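You operate a simulated robot arm through the tools that you are given. There is no shell and no other tool.

The job below is to be done with a simulated robot arm. You get a single attempt, and the scene is never put back.

## Task
Shut the crate, lock both clamps and pull the strap tight.
Fine: clamps before the strap; fold the blue strap plate down into the buckle, push the red paddle till the window shows Tight, no further; the vent dial, the yellow release button and the blue tag button stay.

It is judged by the outcome, as a careful person would: the job done as asked, and still so three seconds after it is handed in. It fails if anything else is knocked over, pushed out of place, dropped, spilled or broken. Flat cloth is picked up by pressing the open fingertips on it (5 to 10 N) and closing them slowly along it; thin cloth reads only 2 to 8 mm in the jaws.

## Robot
A 7-joint arm with a four-finger gripper, fixed in place. Base frame: the origin is on the floor under the middle of its stand, x ahead of it, y to its left, z up. Lengths are in mm, angles in rad, forces in N, time in s.
It reaches about 1223 mm from its shoulder. Its first joint turns from -1.204 to 3.002 rad. Payload 3.67 kg.
The tool frame sits at the grasp point between the pads (the TCP): z along the fingers, y along the line on which they close. The tips reach 28 mm beyond it. The gripper opens to 112 mm; its body begins 73 mm behind the TCP.
Orientation is told as [roll, pitch, yaw] about the base's x, y, z axes, in that order, counted from this pose: with the fingers straight down and closing along the base's y, the tool's x points along the base's -x, its y along +y and its z along -z.

## Interface
- The arm moves only by the tool move_arm. Its argument "increments" is a list of rows, each a list of 2 entries, a list of its own where there are three numbers: the shift along the tool's x, y, z in mm, then the turn, a rotation vector about the tool's x, y, z in rad. In form: [[[tx, ty, tz], [rx, ry, rz]], ...]. A call has 1 to 20 rows; each row shifts and turns the commanded pose from where the row before left it, along the tool's axes as they then stand. "grip" is the gripper command, from -1 (shut) to 1 (fully open), values between in proportion, set as the call begins (left out, the last holds). Each row takes 0.2 s and may step no farther than 50 mm and 0.15 rad from the row before; otherwise, or with a gripper value out of range, the whole call is refused. Where a pose cannot be reached the arm comes as near as it can. A force on the tool above 90 N (or 10 N above the force at the start of the call, whichever is more), or a blocked arm, ends the call early, and 0.2 s more pass. Each finger travels about 102.5 mm/s and halts on what it meets, pressing with about 21 N; the grip force reading is that of the motor and also rises with nothing between the fingers. The clock runs only during rows and for 0.2 s after the last one: add rows that do not move to give the fingers time. It gives the time, the measured TCP pose, the force on the tool (base axes), the opening and the grip force at its end, in the units of the frame above (readings bear some noise), with the torque about the TCP (base axes, N m) and any sound that the robot's microphone picked up, and new pictures: "pictures" is both (left out), scene, wrist or none.
- Cameras (640 x 400 px; columns grow to the right, rows downward): "scene" is fixed at [403.5, 497.5, 1394.7]; the picture's right is [-0.89, -0.46, 0.00], its down [-0.12, 0.24, -0.96] and it looks along [0.45, -0.85, -0.27] (base axes); focal length 214 px, centre (320, 200). "wrist" rides on the gripper at [60, -18, -104] in the tool frame; the picture's right is [0.29, 0.96, 0.00], its down [-0.80, 0.24, -0.55] and it looks along [-0.53, 0.16, 0.83] (tool axes); focal length 234 px, centre (320, 200). There is no depth. A picture from a camera that has moved, and an enlarged one, comes with that camera's place and axes in the base frame and with its lens. The place of the scene camera against the robot may be out by one fixed shift of up to 12 mm in any direction.
- lift_body(by): slides the trunk up (or, below 0, down) by that many mm; the arm rides with it, the base frame stays. It gives what a move gives, with no picture.
- enlarge(camera, box): a new picture of the part [left, top, right, bottom] of that camera's present view, enlarged. No time passes.
- hand_in(): hands the job in; it is judged then, once.

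Nothing tells you positions but the pictures and the camera data. Unless the task says otherwise, let go and move clear before handing in.

The tools are called after "Call:" by a JSON object that holds its "api" and its "payload". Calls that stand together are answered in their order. move_arm: Moves the arm, as the interface text tells. Its arguments: {"type":"object","properties":{"increments":{"type":"array","items":{"type":"array"}},"grip":{"type":"number"},"pictures":{"type":"string","enum":["both","scene","wrist","none"]}},"required":["increments"]} The other tools are called the same way: lift_body (by) moves the trunk up or down; enlarge (camera, box) takes an enlarged picture of a part of a camera's view; hand_in () hands the job in.

At the start:

```text
time: 0.0
tool_pos: [594.3, -233.4, 1528.0]
tcp_rot: [-0.001, 0.0, -0.001]
ft_force: [0.2, 0.2, 0.5]
torque: [0.0, 0.02, 0.01]
finger_gap: 112.1
finger_force: 0.1
trunk travel left (down, up): [-475.0, 365.0]
```

scene: 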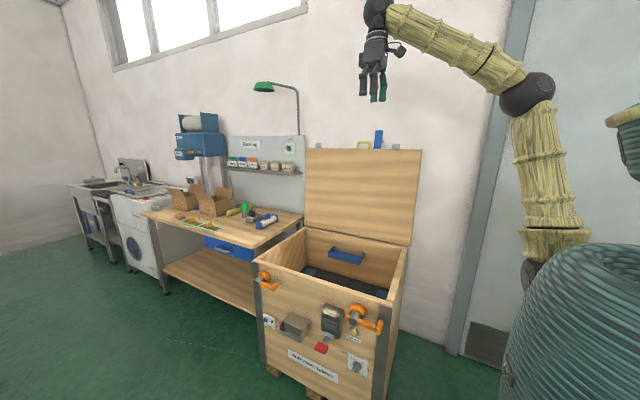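
wrist: 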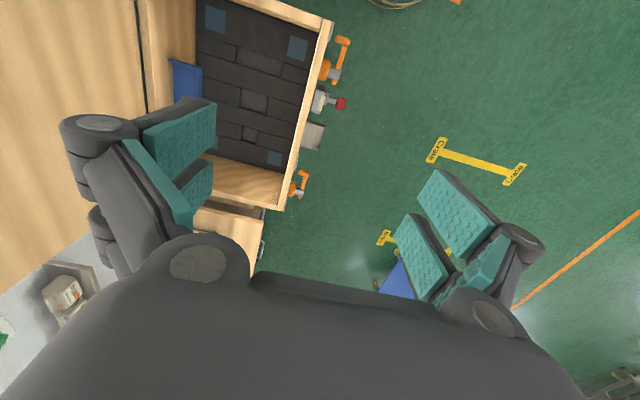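

The crate stands ahead of the scene camera with its lid open against the wall. Its front carries two orange clamps, a buckle with a red paddle, a dial and buttons. I'll look closer before moving.

Call:
{"api": "enlarge", "payload": {"camera": "scene", "box": [240, 220, 420, 400]}}

Call:
{"api": "enlarge", "payload": {"camera": "scene", "box": [290, 120, 440, 270]}}

Call:
{"api": "enlarge", "payload": {"camera": "wrist", "box": [120, 0, 380, 220]}}

Call:
{"api": "enlarge", "payload": {"camera": "scene", "box": [305, 295, 395, 385]}}

```text
2.22 times, centred on (330, 310) of scene
camera zoom: at [403.5, 497.5, 1394.7], right [-0.89, -0.46, 0.0], down [-0.12, 0.24, -0.96], along [0.45, -0.85, -0.27], focal length 477 px, centre (298, -44)
```

zoom: 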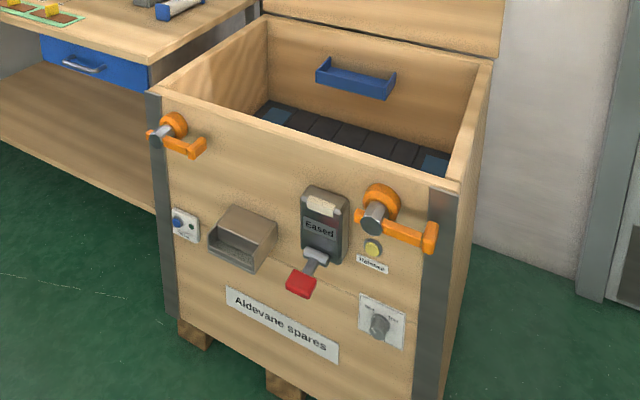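

```text
2.67 times, centred on (365, 195) of scene
camera zoom: at [403.5, 497.5, 1394.7], right [-0.89, -0.46, 0.0], down [-0.12, 0.24, -0.96], along [0.45, -0.85, -0.27], focal length 572 px, centre (200, 213)
```

zoom: 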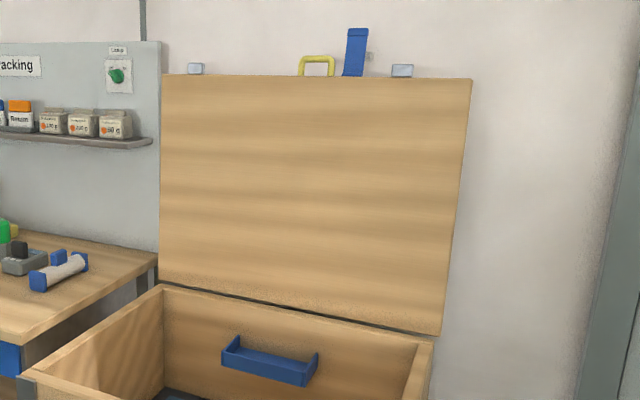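

```text
1.82 times, centred on (250, 110) of wrist
camera zoom: at [533.7, -251.3, 1632.1], right [-0.29, 0.96, 0.0], down [0.8, 0.24, 0.55], along [0.53, 0.16, -0.83], focal length 426 px, centre (447, 364)
```

zoom: 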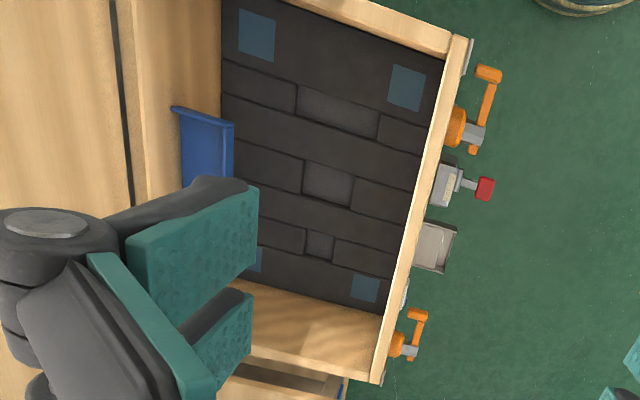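

```text
4.44 times, centred on (350, 340) of scene
camera zoom: at [403.5, 497.5, 1394.7], right [-0.89, -0.46, 0.0], down [-0.12, 0.24, -0.96], along [0.45, -0.85, -0.27], focal length 953 px, centre (187, -422)
```

zoom: 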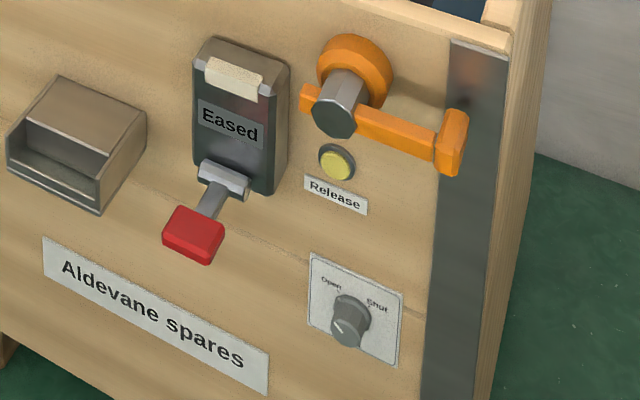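

The lid stands open near the wall. On its free edge are a yellow handle (about x 774), a blue strap plate (about x 694) and two metal tabs. I'll bring the wrist camera over the lid's top edge to measure it.

Call:
{"api": "move_arm", "payload": {"increments": [[[-3, -42, -5], [0, 0, 0]], [[-3, -42, -5], [0, 0, 0]], [[-3, -42, -5], [0, 0, 0]], [[-3, -42, -5], [0, 0, 0]], [[-3, -42, -5], [0, 0, 0]], [[-3, -42, -5], [0, 0, 0]], [[-3, -42, -5], [0, 0, 0]], [[-3, -42, -5], [0, 0, 0]], [[0, 0, 0], [0, 0, 0]]]}}

```text
time: 2.0
tool_pos: [600.2, -499.2, 1442.9]
tcp_rot: [-0.003, -0.006, -0.005]
ft_force: [0.8, 1.1, 1.0]
torque: [-0.07, -0.02, 0.01]
finger_gap: 112.2
finger_force: 0.2
out of reach, approached as far as the arm can: row 1, 2, 3, 4, 5, 6, 7, 8
trunk travel left (down, up): [-475.0, 365.0]
camera wrist: at [540.4, -518.2, 1547.1], right [-0.28, 0.96, 0.0], down [0.79, 0.24, 0.56], along [0.54, 0.16, -0.83], focal length 234 px, centre (320, 200)
```

scene: 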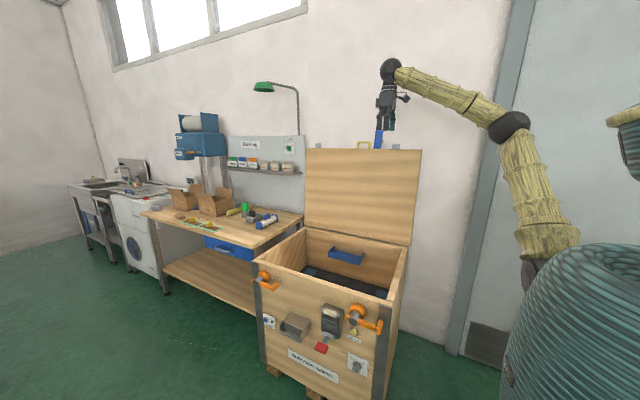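
wrist: 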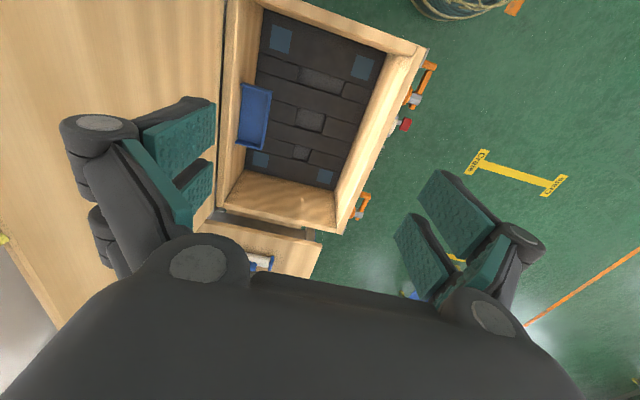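

The arm was reach-limited because the shoulder sits low, so I'll raise the trunk for the lid work.

Call:
{"api": "lift_body", "payload": {"by": 300}}

```text
time: 5.0
tool_pos: [601.0, -502.4, 1743.3]
tcp_rot: [0.002, -0.008, -0.009]
ft_force: [0.1, 0.6, -0.1]
torque: [-0.01, -0.03, 0.0]
finger_gap: 111.8
finger_force: 0.1
trunk travel left (down, up): [-775.0, 65.0]
```

Next I'll move down and toward the lid for a better view.

Call:
{"api": "move_arm", "payload": {"increments": [[[0, -20, 40], [0, 0, 0]], [[0, -30, 40], [0, 0, 0]], [[0, -40, 30], [0, 0, 0]], [[0, -40, 30], [0, 0, 0]], [[0, 0, 0], [0, 0, 0]]]}}

```text
time: 6.2
tool_pos: [599.9, -634.9, 1600.7]
tcp_rot: [0.001, -0.006, -0.011]
ft_force: [0.4, 0.6, 0.7]
torque: [-0.01, 0.0, 0.0]
finger_gap: 111.9
finger_force: 0.1
trunk travel left (down, up): [-775.0, 65.0]
camera wrist: at [540.8, -653.5, 1705.7], right [-0.28, 0.96, 0.0], down [0.8, 0.23, 0.56], along [0.54, 0.16, -0.83], focal length 234 px, centre (320, 200)
```

scene: 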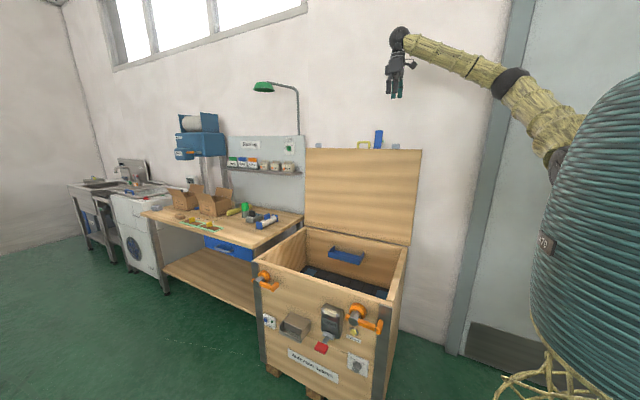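
wrist: 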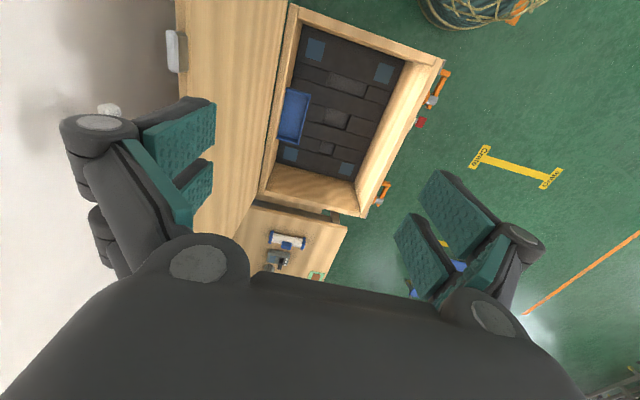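

Call:
{"api": "move_arm", "payload": {"increments": [[[0, -40, 0], [0, 0, 0]], [[0, -40, 0], [0, 0, 0]], [[0, -40, 0], [0, 0, 0]], [[0, 0, 0], [0, 0, 0]]], "pictures": "wrist"}}

```text
time: 7.2
tool_pos: [585.3, -667.8, 1561.6]
tcp_rot: [0.005, -0.01, -0.013]
ft_force: [-1.2, -0.5, 0.9]
torque: [-0.02, 0.01, -0.03]
finger_gap: 112.1
finger_force: 0.2
out of reach, approached as far as the arm can: row 1, 2, 3
trunk travel left (down, up): [-775.0, 65.0]
camera wrist: at [525.5, -686.0, 1665.3], right [-0.27, 0.96, 0.0], down [0.79, 0.23, 0.56], along [0.54, 0.16, -0.83], focal length 234 px, centre (320, 200)
```

wrist: 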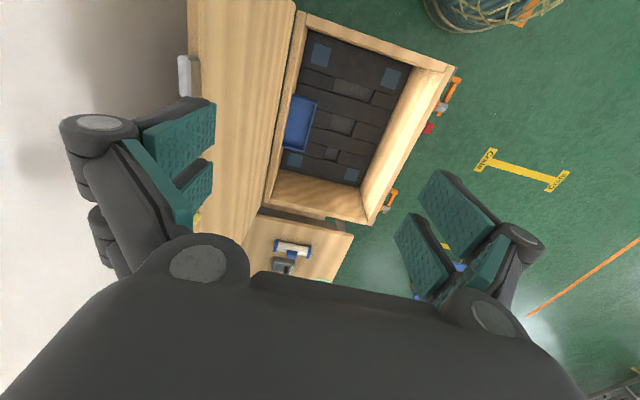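

The lid leans back with its top edge near y -820, which makes the handle hard to reach. The nearest lid corner, around x 470, is reachable, so I'll tilt the hand to view the lid edge-on and measure it.

Call:
{"api": "move_arm", "payload": {"increments": [[[33, -6, 26], [0, 0, 0]], [[33, -6, 26], [0, 0, 0]], [[33, -6, 26], [0, 0, 0]], [[33, -6, 26], [0, 0, 0]], [[33, -6, 26], [0, 0, 0]], [[0, 0, 0], [0, -0.1287, 0]], [[0, 0, 0], [0, -0.1287, 0]], [[0, 0, 0], [0, -0.1287, 0]], [[0, 0, 0], [0, -0.1287, 0]], [[0, 0, 0], [0, -0.1287, 0]], [[0, 0, 0], [0, 0, 0]]]}}

```text
time: 9.6
tool_pos: [543.7, -670.9, 1409.4]
tcp_rot: [0.0, -0.652, -0.006]
ft_force: [-0.3, -0.4, 1.0]
torque: [0.04, 0.01, -0.02]
finger_gap: 111.9
finger_force: 0.1
out of reach, approached as far as the arm can: row 1, 2, 3, 4, 5
trunk travel left (down, up): [-775.0, 65.0]
camera wrist: at [434.0, -688.3, 1455.8], right [-0.22, 0.96, -0.17], down [0.3, 0.24, 0.92], along [0.93, 0.15, -0.34], focal length 234 px, centre (320, 200)
```

scene: 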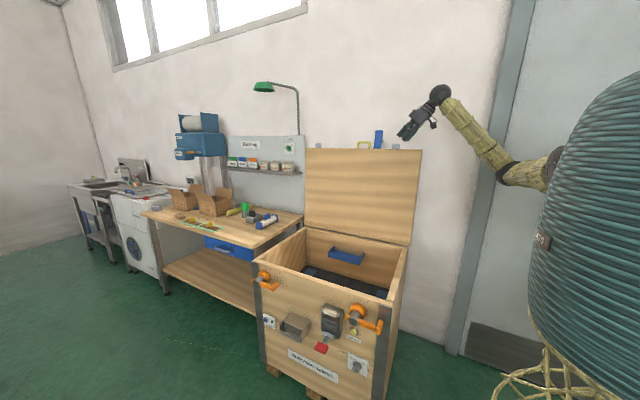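
wrist: 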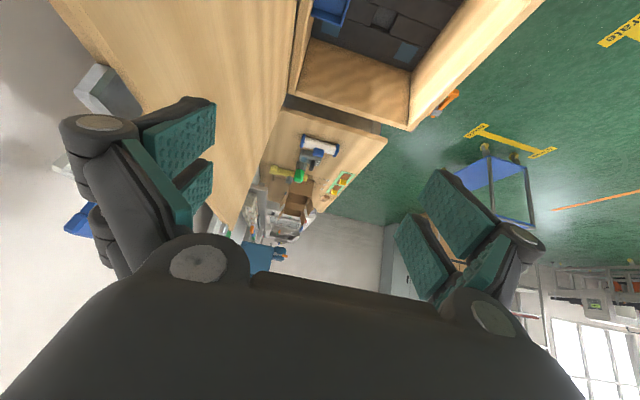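

The camera is now upside down, looking along +x. The reach limits depend on hand orientation, so I'll try moving further toward -x with this tilt.

Call:
{"api": "move_arm", "payload": {"increments": [[[25, -10, -27], [0, 0, 0]], [[25, -10, -27], [0, 0, 0]], [[25, -10, -27], [0, 0, 0]], [[0, 0, 0], [0, 0, 0]]]}}

```text
time: 10.6
tool_pos: [436.1, -699.3, 1427.7]
tcp_rot: [0.002, -0.65, -0.007]
ft_force: [0.1, 0.0, -0.3]
torque: [-0.02, 0.01, -0.01]
finger_gap: 112.1
finger_force: 0.1
trunk travel left (down, up): [-775.0, 65.0]
camera wrist: at [326.2, -717.8, 1474.8], right [-0.22, 0.96, -0.17], down [0.3, 0.24, 0.92], along [0.93, 0.15, -0.34], focal length 234 px, centre (320, 200)
```

scene: 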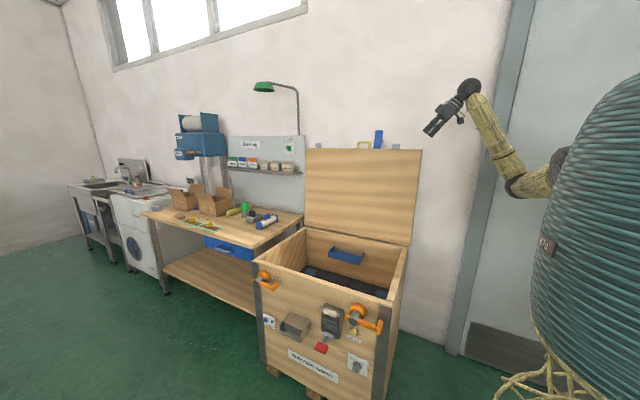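
wrist: 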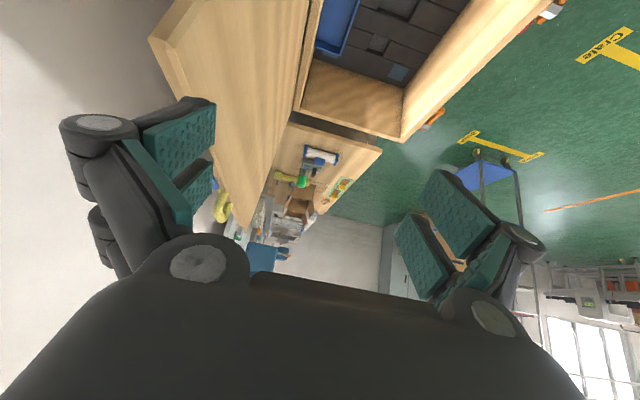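

Call:
{"api": "enlarge", "payload": {"camera": "wrist", "box": [90, 0, 330, 240]}}

Call:
{"api": "enlarge", "payload": {"camera": "scene", "box": [290, 60, 590, 240]}}

```text
1.67 times, centred on (210, 120) of wrist
camera zoom: at [326.2, -717.8, 1474.8], right [-0.22, 0.96, -0.17], down [0.3, 0.24, 0.92], along [0.93, 0.15, -0.34], focal length 390 px, centre (503, 333)
```

zoom: 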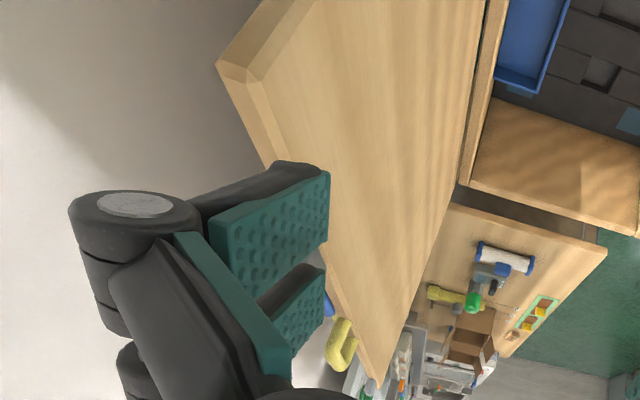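

```text
2.13 times, centred on (440, 150) of scene
camera zoom: at [403.5, 497.5, 1394.7], right [-0.89, -0.46, 0.0], down [-0.12, 0.24, -0.96], along [0.45, -0.85, -0.27], focal length 458 px, centre (64, 307)
```

zoom: 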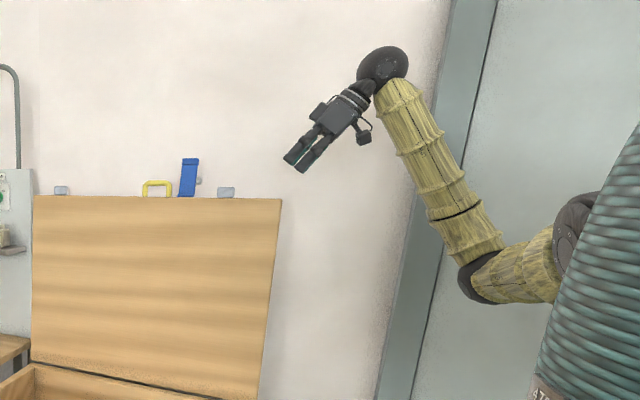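

The lid's right-top corner is near (470, -828, 1338) and leans back about 0.15 rad. I'll bring the fingers above it, tilted slightly away from the wall, before straddling the corner.

Call:
{"api": "move_arm", "payload": {"increments": [[[5.9, -31.3, 7.3], [0, 0, 0]], [[5.9, -31.3, 7.3], [0, 0, 0]], [[5.9, -31.3, 7.3], [0, 0, 0]], [[0, 0, 0], [0.08, 0, -0.06]], [[0, 0, 0], [0.08, 0, -0.06]], [[0, 0, 0], [0, 0, 0]]], "grip": 0.6}}

```text
time: 12.0
tool_pos: [445.5, -670.0, 1467.5]
tcp_rot: [-0.253, -0.632, 0.145]
ft_force: [-0.1, 0.0, 0.1]
torque: [0.02, -0.02, 0.02]
finger_gap: 89.7
finger_force: 0.1
out of reach, approached as far as the arm can: row 1, 2, 3, 4, 5
trunk travel left (down, up): [-775.0, 65.0]
camera wrist: at [335.3, -678.5, 1515.6], right [-0.22, 0.9, -0.36], down [0.3, 0.42, 0.86], along [0.93, 0.08, -0.37], focal length 234 px, centre (320, 200)
```

scene: 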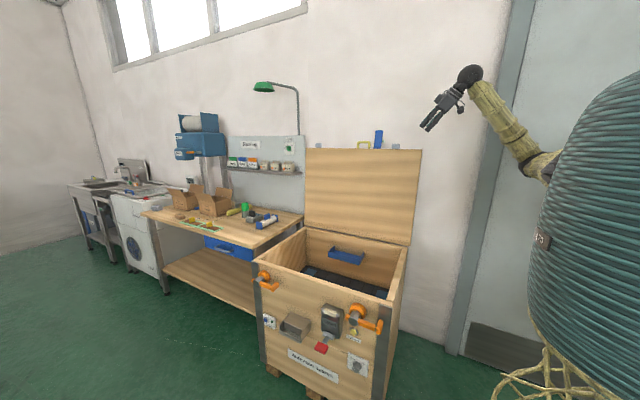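
wrist: 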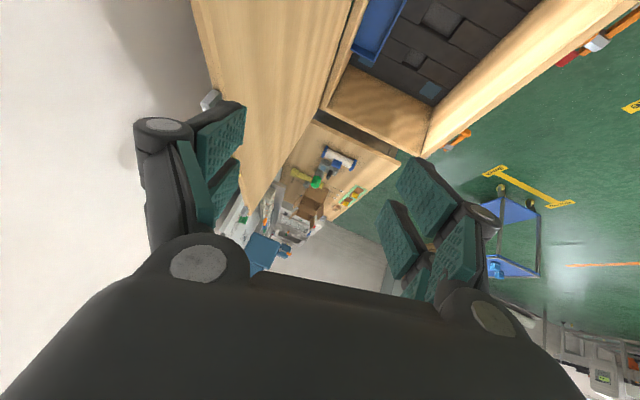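

The first joint's limit blocks that approach, so I'll raise the trunk fully. Then I'll come at the top edge from above and in front, at x ≈ 515, right of the right-hand tab.

Call:
{"api": "lift_body", "payload": {"by": 65}}

Call:
{"api": "move_arm", "payload": {"increments": [[[0, 0, 0], [0, 0.115, 0]], [[0, 0, 0], [0, 0.115, 0]], [[0, 0, 0], [0, 0.115, 0]], [[0, 0, 0], [0.109, 0, -0.034]], [[1.3, -16, 42], [0, 0, 0]], [[1.3, -16, 42], [0, 0, 0]], [[1.3, -16, 42], [0, 0, 0]], [[1.3, -16, 42], [0, 0, 0]], [[0, 0, 0], [0, 0, 0]]], "grip": 0.6}}

```text
time: 13.0
tool_pos: [443.8, -677.4, 1528.1]
tcp_rot: [-0.245, -0.634, 0.138]
ft_force: [0.2, -0.4, 0.0]
torque: [0.0, 0.01, 0.0]
finger_gap: 89.8
finger_force: 0.0
trunk travel left (down, up): [-840.0, 0.0]
```

```text
time: 15.0
tool_pos: [510.3, -731.5, 1406.6]
tcp_rot: [-0.327, -0.285, 0.086]
ft_force: [0.9, 0.2, -0.9]
torque: [0.01, 0.11, -0.05]
finger_gap: 89.7
finger_force: 0.1
out of reach, approached as far as the arm can: row 6, 7, 8
trunk travel left (down, up): [-840.0, 0.0]
camera wrist: at [423.2, -723.6, 1489.8], right [-0.27, 0.89, -0.38], down [0.6, 0.46, 0.65], along [0.75, -0.05, -0.66], focal length 234 px, centre (320, 200)
```

scene: 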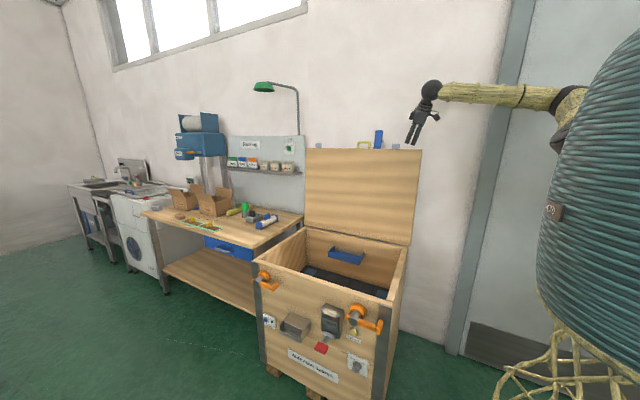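
wrist: 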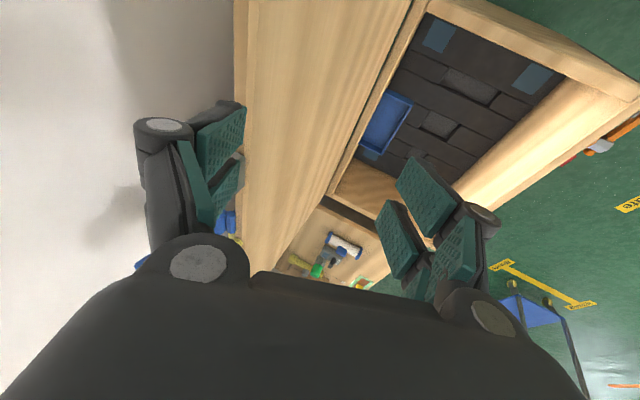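

Call:
{"api": "enlarge", "payload": {"camera": "scene", "box": [380, 40, 640, 200]}}

Call:
{"api": "enlarge", "payload": {"camera": "wrist", "box": [100, 0, 360, 260]}}

```text
2.46 times, centred on (510, 120) of scene
camera zoom: at [403.5, 497.5, 1394.7], right [-0.89, -0.46, 0.0], down [-0.12, 0.24, -0.96], along [0.45, -0.85, -0.27], focal length 528 px, centre (-148, 397)
```

zoom: 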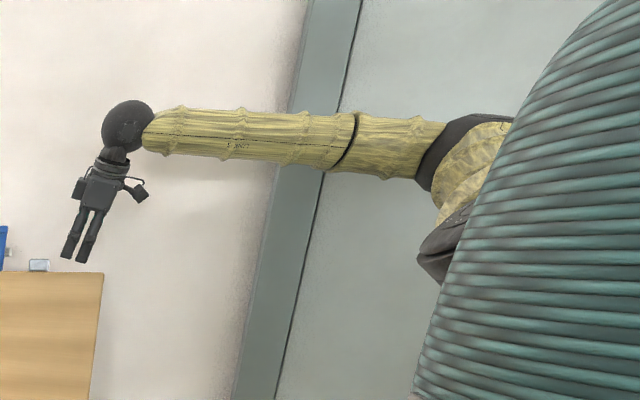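

```text
1.54 times, centred on (230, 130) of wrist
camera zoom: at [423.2, -723.6, 1489.8], right [-0.27, 0.89, -0.38], down [0.6, 0.46, 0.65], along [0.75, -0.05, -0.66], focal length 360 px, centre (458, 308)
```

zoom: 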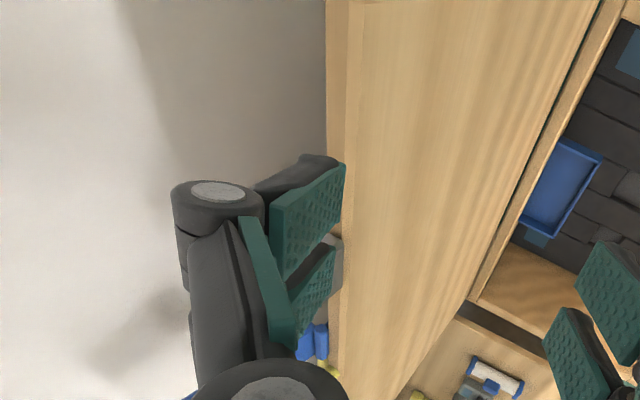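

The arm folds awkwardly here, but approaching from the front with the hand angled 45° down looks reachable even at the handle. I'll reorient that way and move in front of the handle for a close look.

Call:
{"api": "move_arm", "payload": {"increments": [[[0, 0, -20], [0, 0.1, 0]], [[0, 0, -20], [0, 0.1, 0]], [[0, 0, 0], [0, 0.105, 0]], [[0, 0, 0], [0.118, 0, 0]], [[0, 0, 0], [0.118, 0, 0]], [[0, 0, 0], [0.118, 0, 0]], [[0, 0, 0], [0.118, 0, 0]], [[-36, 4, -14], [0, 0, 0]], [[-36, 4, -14], [0, 0, 0]], [[-36, 4, -14], [0, 0, 0]], [[-36, 4, -14], [0, 0, 0]], [[-36, 4, -14], [0, 0, 0]], [[-36, 4, -14], [0, 0, 0]], [[-36, 4, -14], [0, 0, 0]], [[0, 0, 0], [0, 0, 0]]], "grip": 1}}

```text
time: 18.4
tool_pos: [546.2, -719.7, 1150.1]
tcp_rot: [-0.78, 0.389, -0.002]
ft_force: [0.5, -0.9, 0.5]
torque: [-0.03, 0.0, -0.01]
finger_gap: 111.9
finger_force: 0.1
out of reach, approached as far as the arm can: row 3, 4, 5, 6, 8, 9, 10, 11, 12, 13
trunk travel left (down, up): [-840.0, 0.0]
stopped in row 15: the arm was blocked; the commanded pose is now the measured one
camera wrist: at [524.8, -659.3, 1252.9], right [-0.52, 0.68, -0.51], down [0.83, 0.56, -0.09], along [0.22, -0.47, -0.85], focal length 234 px, centre (320, 200)
```

scene: 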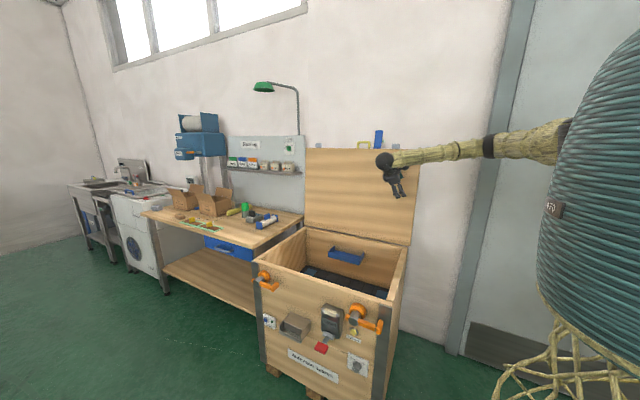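
wrist: 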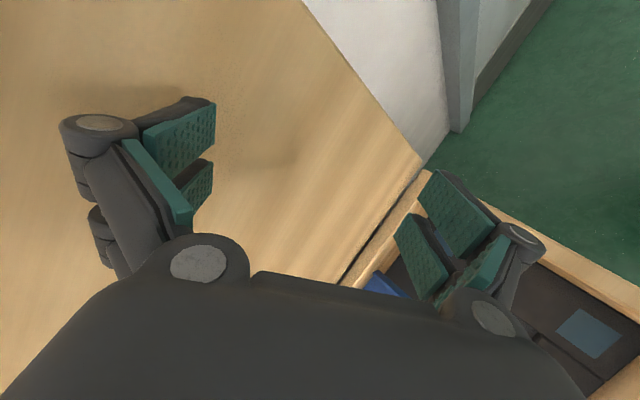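

The arm ended in an awkward, joint-limited pose near the lid's front. I'll back out gently toward +y and up before replanning.

Call:
{"api": "move_arm", "payload": {"increments": [[[5.6, 11.6, -30.8], [0, 0, 0]], [[5.6, 11.6, -30.8], [0, 0, 0]], [[5.6, 11.6, -30.8], [0, 0, 0]], [[5.6, 11.6, -30.8], [0, 0, 0]], [[0, 0, 0], [0, 0, 0]]], "pictures": "scene"}}

```text
time: 19.6
tool_pos: [543.6, -598.8, 1209.0]
tcp_rot: [-0.782, 0.389, -0.01]
ft_force: [-1.0, 0.6, 0.9]
torque: [-0.02, -0.05, 0.02]
finger_gap: 112.0
finger_force: 0.2
trunk travel left (down, up): [-840.0, 0.0]
```

scene: 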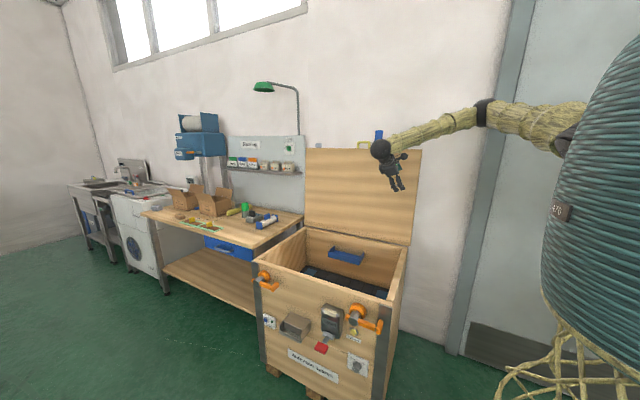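

The elbow is folded toward the wall, which forces the wrist to bend back on itself. I'll move the hand back and up, then point it more along the arm to get the elbow into a better posture.

Call:
{"api": "move_arm", "payload": {"increments": [[[0.3, -1.5, -44], [0, 0, 0]], [[0.3, -1.5, -44], [0, 0, 0]], [[0.3, -1.5, -44], [0, 0, 0]], [[0.3, -1.5, -44], [0, 0, 0]], [[0.3, -1.5, -44], [0, 0, 0]], [[0, 0, 0], [0.0122, -0.1288, 0.0452]], [[0, 0, 0], [0.0122, -0.1288, 0.0452]], [[0, 0, 0], [0.0122, -0.1288, 0.0452]], [[0, 0, 0], [0.0122, -0.1288, 0.0452]], [[0, 0, 0], [0.0122, -0.1288, 0.0452]], [[0, 0, 0], [0.0122, -0.1288, 0.0452]], [[0, 0, 0], [0, 0, 0]]]}}

```text
time: 22.2
tool_pos: [608.6, -448.8, 1358.4]
tcp_rot: [-0.849, -0.343, 0.362]
ft_force: [-0.1, -0.4, -0.9]
torque: [-0.04, 0.02, 0.03]
finger_gap: 112.1
finger_force: 0.1
trunk travel left (down, up): [-840.0, 0.0]
camera wrist: at [507.1, -418.5, 1415.2], right [-0.25, 0.58, -0.77], down [0.44, 0.78, 0.44], along [0.86, -0.23, -0.45], focal length 234 px, centre (320, 200)
```

scene: 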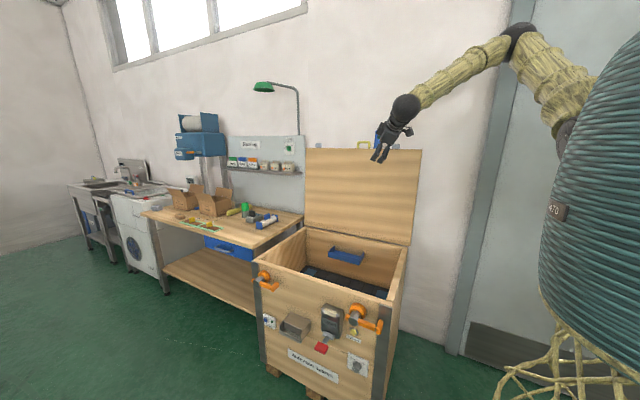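
wrist: 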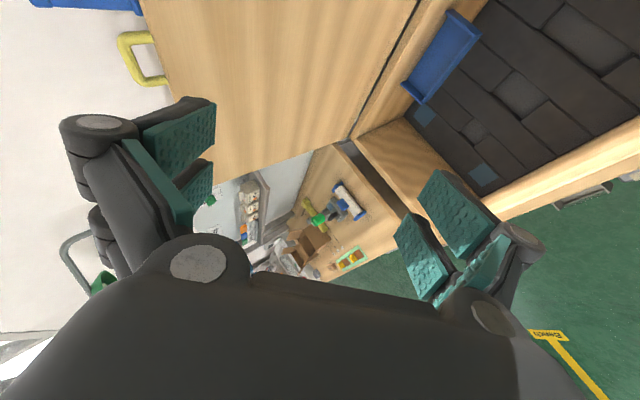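

The posture is much better now, with the elbow up. The yellow handle is visible, so I'll zoom in to measure it.

Call:
{"api": "enlarge", "payload": {"camera": "wrist", "box": [20, 0, 220, 125]}}

Call:
{"api": "enlarge", "payload": {"camera": "scene", "box": [330, 70, 470, 170]}}

```text
3.20 times, centred on (120, 62) of wrist
camera zoom: at [507.1, -418.5, 1415.2], right [-0.25, 0.58, -0.77], down [0.44, 0.78, 0.44], along [0.86, -0.23, -0.45], focal length 749 px, centre (960, 640)
```

zoom: 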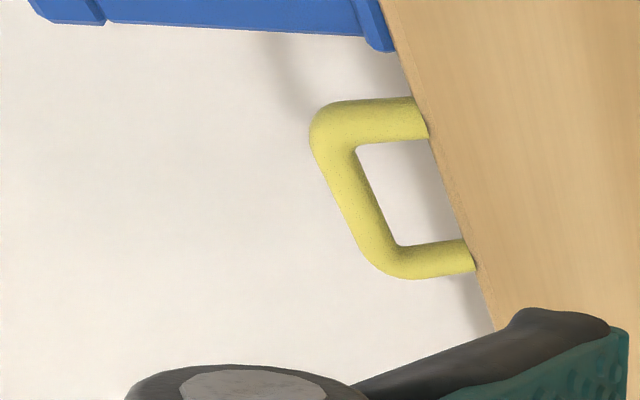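

```text
4.00 times, centred on (400, 120) of scene
camera zoom: at [403.5, 497.5, 1394.7], right [-0.89, -0.46, 0.0], down [-0.12, 0.24, -0.96], along [0.45, -0.85, -0.27], focal length 858 px, centre (0, 520)
```

zoom: 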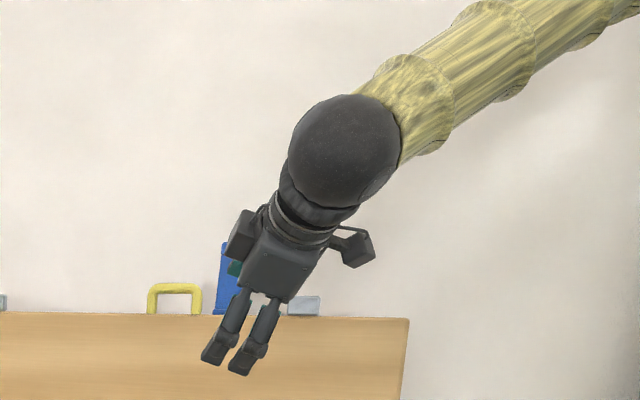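

The handle bar runs x ≈ 755–835 at y ≈ -834, z ≈ 1380, and the strap plate's edge is at x ≈ 729. I'll move in front of and above the handle with a squarer hand.

Call:
{"api": "move_arm", "payload": {"increments": [[[-11.4, -33, 17.3], [0, 0, 0]], [[-11.4, -33, 17.3], [0, 0, 0]], [[-11.4, -33, 17.3], [0, 0, 0]], [[-11.4, -33, 17.3], [0, 0, 0]], [[-11.4, -33, 17.3], [0, 0, 0]], [[0, 0, 0], [0, 0.133, 0]], [[0, 0, 0], [0, 0.133, 0]], [[0, 0, 0], [0, 0.133, 0]], [[-17.1, -16.8, 29.4], [0, 0, 0]], [[-17.1, -16.8, 29.4], [0, 0, 0]], [[0, 0, 0], [0, 0, 0]]]}}

```text
time: 24.6
tool_pos: [735.7, -672.3, 1423.7]
tcp_rot: [-0.782, -0.067, 0.062]
ft_force: [-0.3, 0.0, -0.8]
torque: [-0.04, -0.04, 0.01]
finger_gap: 112.1
finger_force: 0.1
trunk travel left (down, up): [-840.0, 0.0]
camera wrist: at [668.1, -617.3, 1505.5], right [-0.28, 0.66, -0.69], down [0.74, 0.61, 0.28], along [0.61, -0.44, -0.66], focal length 234 px, centre (320, 200)
```

scene: 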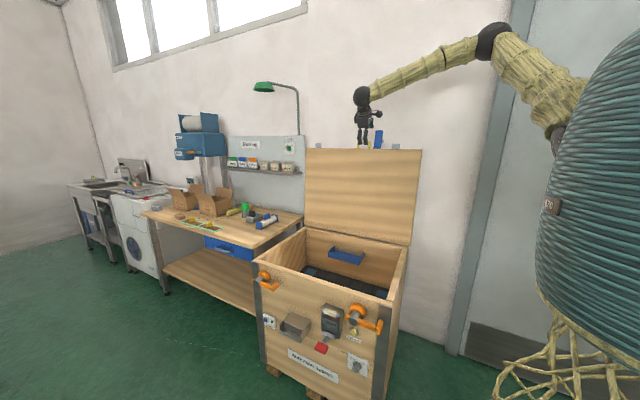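
wrist: 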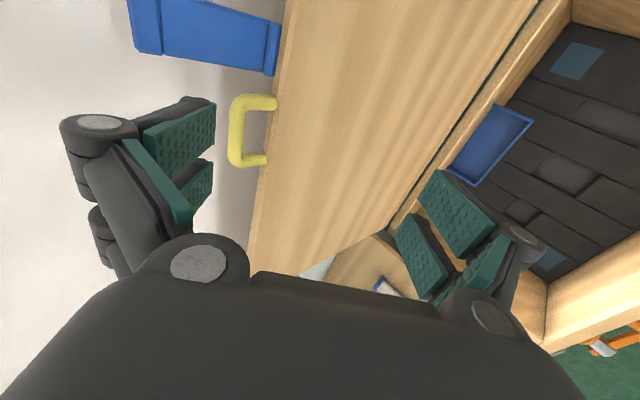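

The handle is clearly seen and matches my estimate. I'll move to just above it, ready to straddle the bar.

Call:
{"api": "move_arm", "payload": {"increments": [[[-18.7, -15.1, 27], [0, 0, 0]], [[-18.7, -15.1, 27], [0, 0, 0]], [[-18.7, -15.1, 27], [0, 0, 0]], [[0, 0, 0], [0, 0, 0]]], "pictures": "wrist"}}

Call:
{"api": "enlarge", "payload": {"camera": "scene", "box": [310, 70, 430, 170]}}

```text
time: 25.6
tool_pos: [799.8, -763.0, 1400.2]
tcp_rot: [-0.778, -0.068, 0.062]
ft_force: [-1.0, 0.9, -0.1]
torque: [-0.02, -0.08, 0.06]
finger_gap: 111.9
finger_force: 0.1
trunk travel left (down, up): [-840.0, 0.0]
camera wrist: at [731.3, -708.6, 1481.0], right [-0.28, 0.67, -0.69], down [0.74, 0.61, 0.28], along [0.61, -0.43, -0.67], focal length 234 px, centre (320, 200)
```

wrist: 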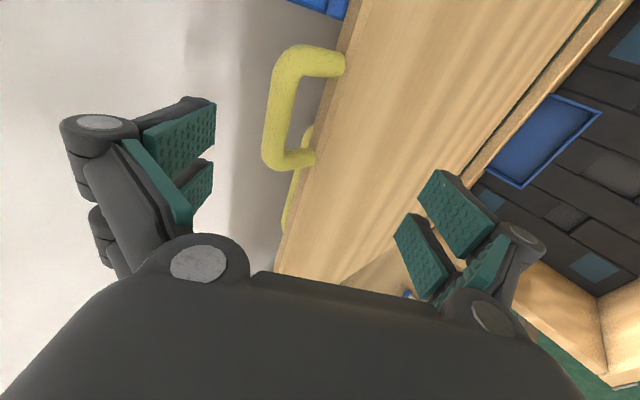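

```text
4.00 times, centred on (370, 120) of scene
camera zoom: at [403.5, 497.5, 1394.7], right [-0.89, -0.46, 0.0], down [-0.12, 0.24, -0.96], along [0.45, -0.85, -0.27], focal length 858 px, centre (120, 520)
```

zoom: 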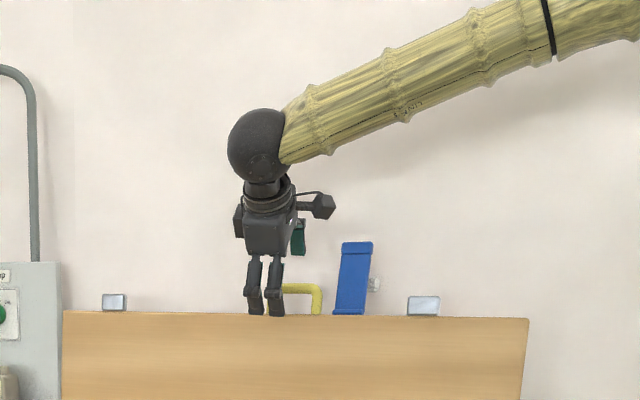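

The bar sits centrally between the open fingers, about 64 mm ahead. I'll advance along the fingers so they straddle it.

Call:
{"api": "move_arm", "payload": {"increments": [[[7, 0, 20], [0, 0, 0]], [[7, 0, 22], [0, 0, 0]], [[0, 0, 20], [0, 0, 0]], [[0, 0, 0], [0, 0, 0]]]}}

```text
time: 26.6
tool_pos: [790.5, -799.3, 1356.1]
tcp_rot: [-0.786, -0.069, 0.063]
ft_force: [-1.2, 0.7, -0.6]
torque: [0.02, -0.03, 0.02]
finger_gap: 112.1
finger_force: 0.1
trunk travel left (down, up): [-840.0, 0.0]
camera wrist: at [722.7, -742.8, 1439.2], right [-0.28, 0.66, -0.69], down [0.74, 0.61, 0.28], along [0.61, -0.44, -0.66], focal length 234 px, centre (320, 200)
```

scene: 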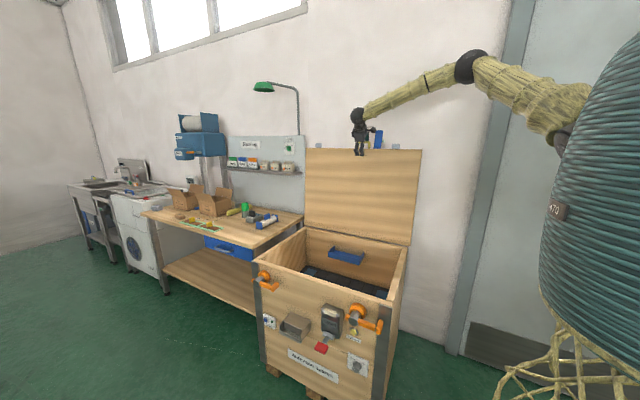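
wrist: 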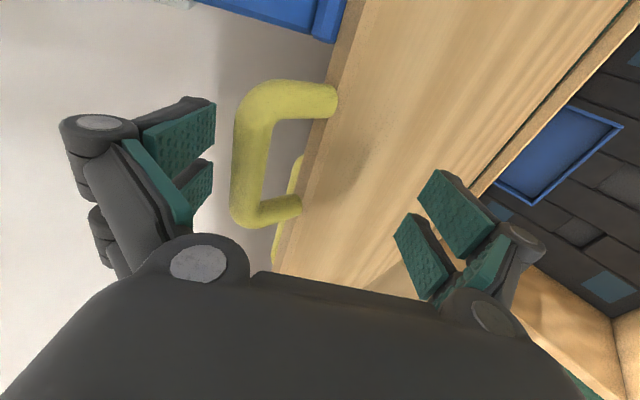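

The bar is between the fingers near the back pad. I'll advance a little more and narrow the fingers so the back one starts drawing the lid forward, watching the force.

Call:
{"api": "move_arm", "payload": {"increments": [[[0, 0, 9], [0, 0, 0]], [[0, 0, 0], [0, 0, 0]]], "pictures": "none"}}

Call:
{"api": "move_arm", "payload": {"increments": [[[0, 0, 0], [0, 0, 0]], [[0, 0, 0], [0, 0, 0]], [[0, 0, 0], [0, 0, 0]]], "grip": 0.43, "pictures": "wrist"}}

```text
time: 27.2
tool_pos: [791.2, -802.0, 1354.6]
tcp_rot: [-0.788, -0.067, 0.064]
ft_force: [0.4, 0.3, -0.3]
torque: [0.02, 0.0, -0.01]
finger_gap: 112.2
finger_force: 0.0
trunk travel left (down, up): [-840.0, 0.0]
```

```text
time: 28.0
tool_pos: [791.6, -804.2, 1352.6]
tcp_rot: [-0.785, -0.07, 0.062]
ft_force: [-0.5, -3.5, 8.1]
torque: [-0.07, 0.18, 0.03]
finger_gap: 85.8
finger_force: 4.9
trunk travel left (down, up): [-840.0, 0.0]
camera wrist: at [723.4, -748.5, 1433.8], right [-0.28, 0.66, -0.7], down [0.74, 0.61, 0.28], along [0.61, -0.44, -0.66], focal length 234 px, centre (320, 200)
```

wrist: 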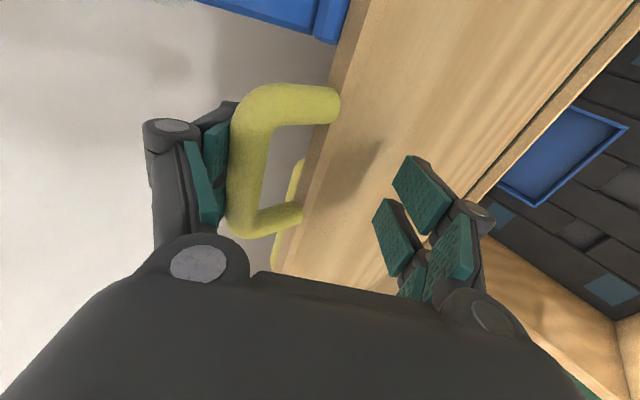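

The back finger is now in contact (about 9 N). I'll pull the lid forward along its arc in small steps.

Call:
{"api": "move_arm", "payload": {"increments": [[[-1.5, 12.7, -15.5], [0, 0, 0]], [[-1.5, 12.7, -15.5], [0, 0, 0]], [[-1.5, 12.7, -15.5], [0, 0, 0]], [[0, 0, 0], [0, 0, 0]]]}}

```text
time: 29.0
tool_pos: [792.6, -741.8, 1358.7]
tcp_rot: [-0.789, -0.068, 0.065]
ft_force: [0.0, -0.1, 0.6]
torque: [0.03, 0.01, 0.02]
finger_gap: 80.2
finger_force: 0.6
trunk travel left (down, up): [-840.0, 0.0]
camera wrist: at [724.8, -685.6, 1440.7], right [-0.28, 0.66, -0.7], down [0.74, 0.61, 0.28], along [0.61, -0.44, -0.66], focal length 234 px, centre (320, 200)
```

scene: 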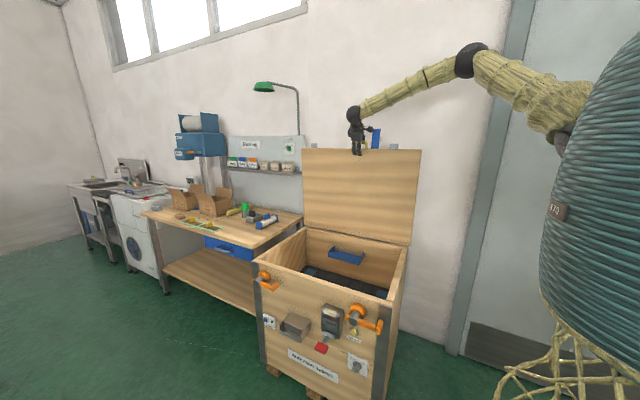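
wrist: 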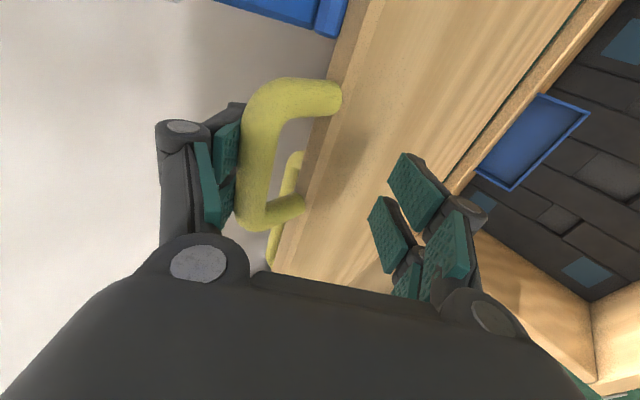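

The lid follows smoothly and is almost balanced. I'll bring it just past vertical while narrowing the finger cage so it can't run away.

Call:
{"api": "move_arm", "payload": {"increments": [[[-1.3, 12, -12], [0, 0, 0]], [[-1.3, 12, -12], [0, 0, 0]], [[0, 0, 0], [0, 0, 0]]], "grip": 0.16}}

```text
time: 29.8
tool_pos: [793.0, -707.5, 1358.4]
tcp_rot: [-0.787, -0.067, 0.065]
ft_force: [0.2, 0.5, -0.6]
torque: [0.02, -0.04, 0.0]
finger_gap: 64.8
finger_force: 0.0
trunk travel left (down, up): [-840.0, 0.0]
camera wrist: at [725.0, -651.7, 1440.4], right [-0.28, 0.66, -0.7], down [0.74, 0.61, 0.28], along [0.61, -0.44, -0.66], focal length 234 px, centre (320, 200)
```

scene: 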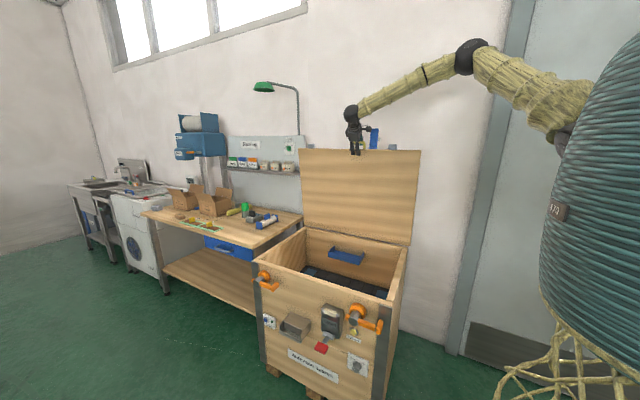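
wrist: 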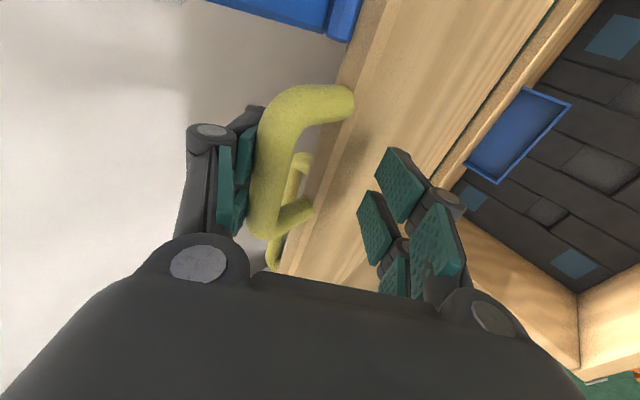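

Call:
{"api": "move_arm", "payload": {"increments": [[[-1.3, 16.5, -12.6], [0, 0, 0]], [[-1.3, 16.5, -12.6], [0, 0, 0]], [[-1.3, 16.5, -12.6], [0, 0, 0]], [[-1.3, 16.5, -12.6], [0, 0, 0]], [[0, 0, 0], [0, 0, 0]]], "grip": 0.0}}

```text
time: 31.0
tool_pos: [794.7, -624.7, 1348.8]
tcp_rot: [-0.787, -0.07, 0.064]
ft_force: [-1.2, 3.3, 2.2]
torque: [0.12, 0.06, -0.08]
finger_gap: 56.7
finger_force: 0.8
trunk travel left (down, up): [-840.0, 0.0]
camera wrist: at [725.9, -568.7, 1430.1], right [-0.28, 0.66, -0.7], down [0.74, 0.61, 0.28], along [0.61, -0.44, -0.66], focal length 234 px, centre (320, 200)
```

scene: 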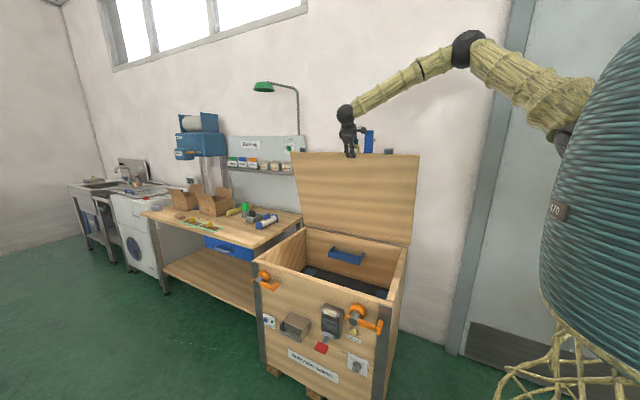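
wrist: 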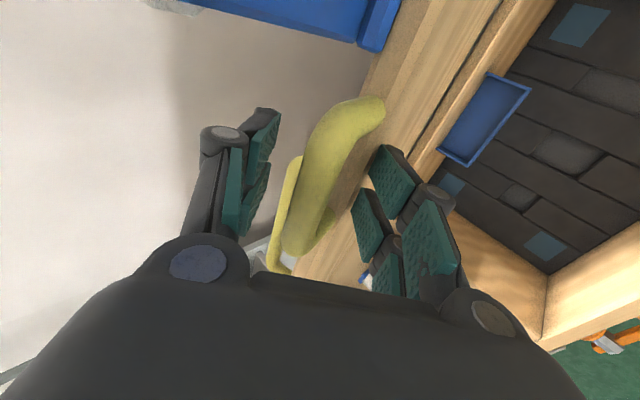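

The lid has tipped past vertical and now rests lightly on the front finger (about 4 N), safely caged. I'll keep lowering it along its arc.

Call:
{"api": "move_arm", "payload": {"increments": [[[-1.3, 25.7, -13.4], [0, 0, 0]], [[-1.3, 25.7, -13.4], [0, 0, 0]], [[-1.3, 25.7, -13.4], [0, 0, 0]], [[-1.3, 25.7, -13.4], [0, 0, 0]], [[0, 0, 0], [0, 0, 0]]], "grip": -0.15}}

```text
time: 32.2
tool_pos: [794.8, -512.1, 1315.7]
tcp_rot: [-0.788, -0.069, 0.064]
ft_force: [-0.7, 5.7, 2.1]
torque: [0.26, 0.08, -0.15]
finger_gap: 49.7
finger_force: 1.4
trunk travel left (down, up): [-840.0, 0.0]
camera wrist: at [726.3, -456.3, 1396.5], right [-0.28, 0.66, -0.7], down [0.74, 0.61, 0.28], along [0.61, -0.44, -0.66], focal length 234 px, centre (320, 200)
```

scene: 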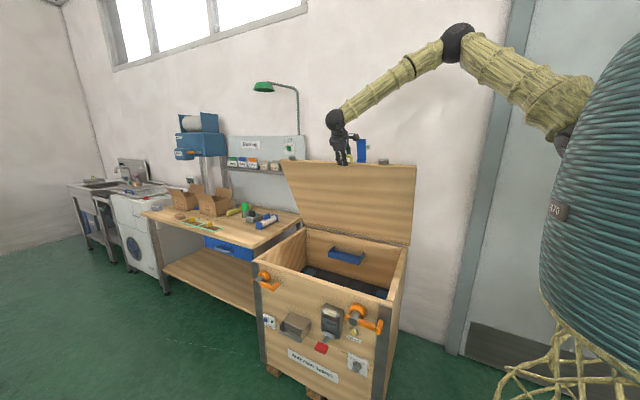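
wrist: 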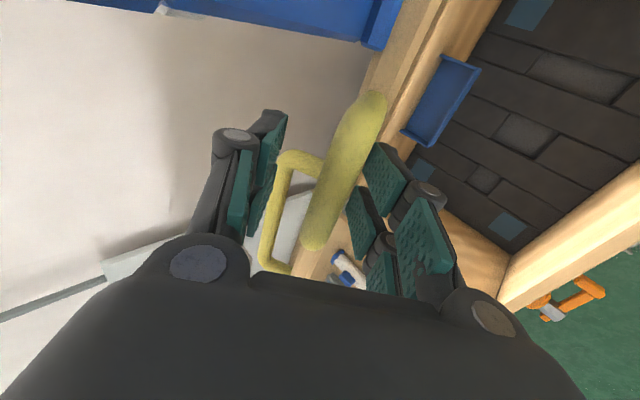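

The lid, at about 0.4 rad past vertical, leans on the front finger via the yellow bar. I'll back the hand out slightly so the tips clear the panel, then pinch the bar.

Call:
{"api": "move_arm", "payload": {"increments": [[[0, 0, -16], [0, 0, 0]], [[0, 0, 0], [0, 0, 0]]], "pictures": "none"}}

Call:
{"api": "move_arm", "payload": {"increments": [[[0, 0, 0], [0, 0, 0]], [[0, 0, 0], [0, 0, 0]], [[0, 0, 0], [0, 0, 0]], [[0, 0, 0], [0, 0, 0]]], "grip": -0.8}}

```text
time: 32.8
tool_pos: [789.4, -501.0, 1327.2]
tcp_rot: [-0.787, -0.067, 0.063]
ft_force: [-13.6, 2.9, -1.0]
torque: [0.02, 0.54, 0.1]
finger_gap: 49.1
finger_force: 1.1
trunk travel left (down, up): [-840.0, 0.0]
```

```text
time: 33.8
tool_pos: [788.2, -504.3, 1325.5]
tcp_rot: [-0.784, -0.068, 0.063]
ft_force: [-29.9, -4.5, -15.4]
torque: [0.33, 2.91, 0.28]
finger_gap: 14.9
finger_force: 45.5
trunk travel left (down, up): [-840.0, 0.0]
camera wrist: at [721.7, -447.5, 1407.1], right [-0.28, 0.66, -0.7], down [0.74, 0.61, 0.28], along [0.61, -0.44, -0.66], focal length 234 px, centre (320, 200)
```

scene: 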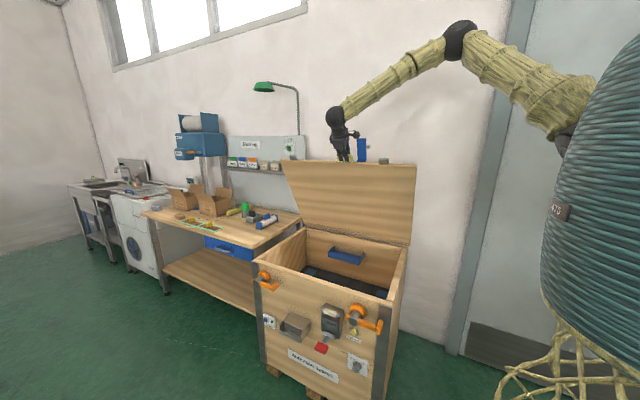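
wrist: 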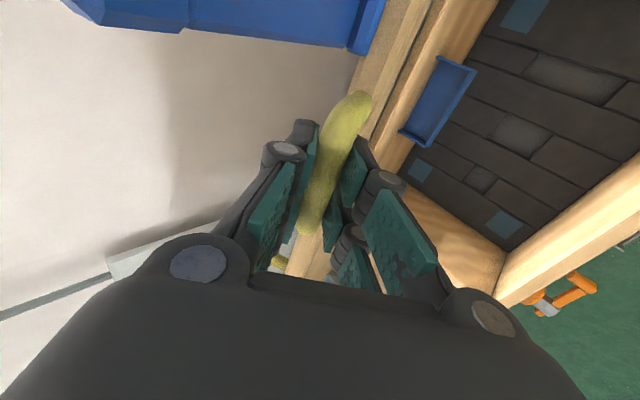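

There is a sideways load of about 30 N, so a finger is probably wedged on the handle's curved end. I'll look closer.

Call:
{"api": "enlarge", "payload": {"camera": "wrist", "box": [200, 60, 460, 300]}}

Call:
{"api": "enlarge", "payload": {"camera": "scene", "box": [290, 90, 400, 190]}}

```text
1.67 times, centred on (330, 180) of wrist
camera zoom: at [721.7, -447.5, 1407.1], right [-0.28, 0.66, -0.7], down [0.74, 0.61, 0.28], along [0.61, -0.44, -0.66], focal length 390 px, centre (303, 233)
```

zoom: 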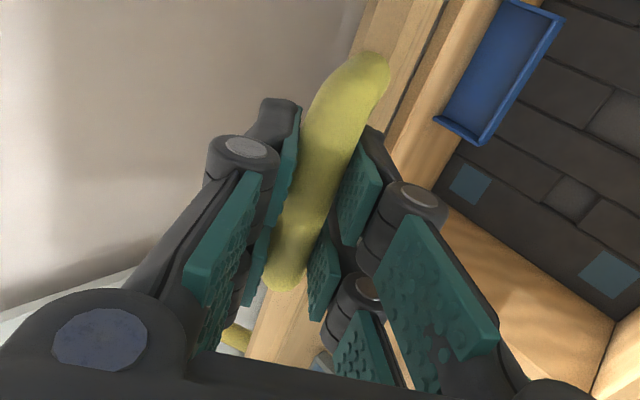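

```text
4.00 times, centred on (345, 140) of scene
camera zoom: at [403.5, 497.5, 1394.7], right [-0.89, -0.46, 0.0], down [-0.12, 0.24, -0.96], along [0.45, -0.85, -0.27], focal length 858 px, centre (220, 440)
```

zoom: 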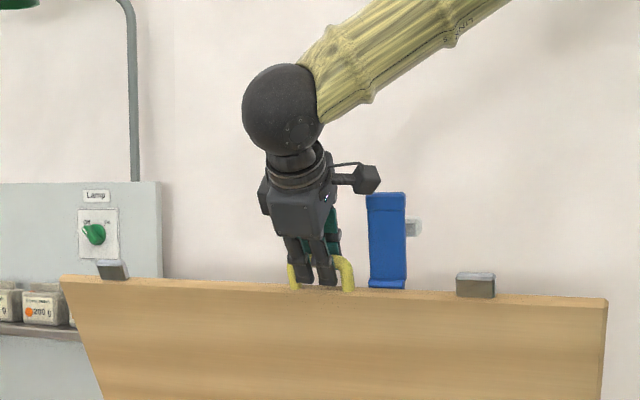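

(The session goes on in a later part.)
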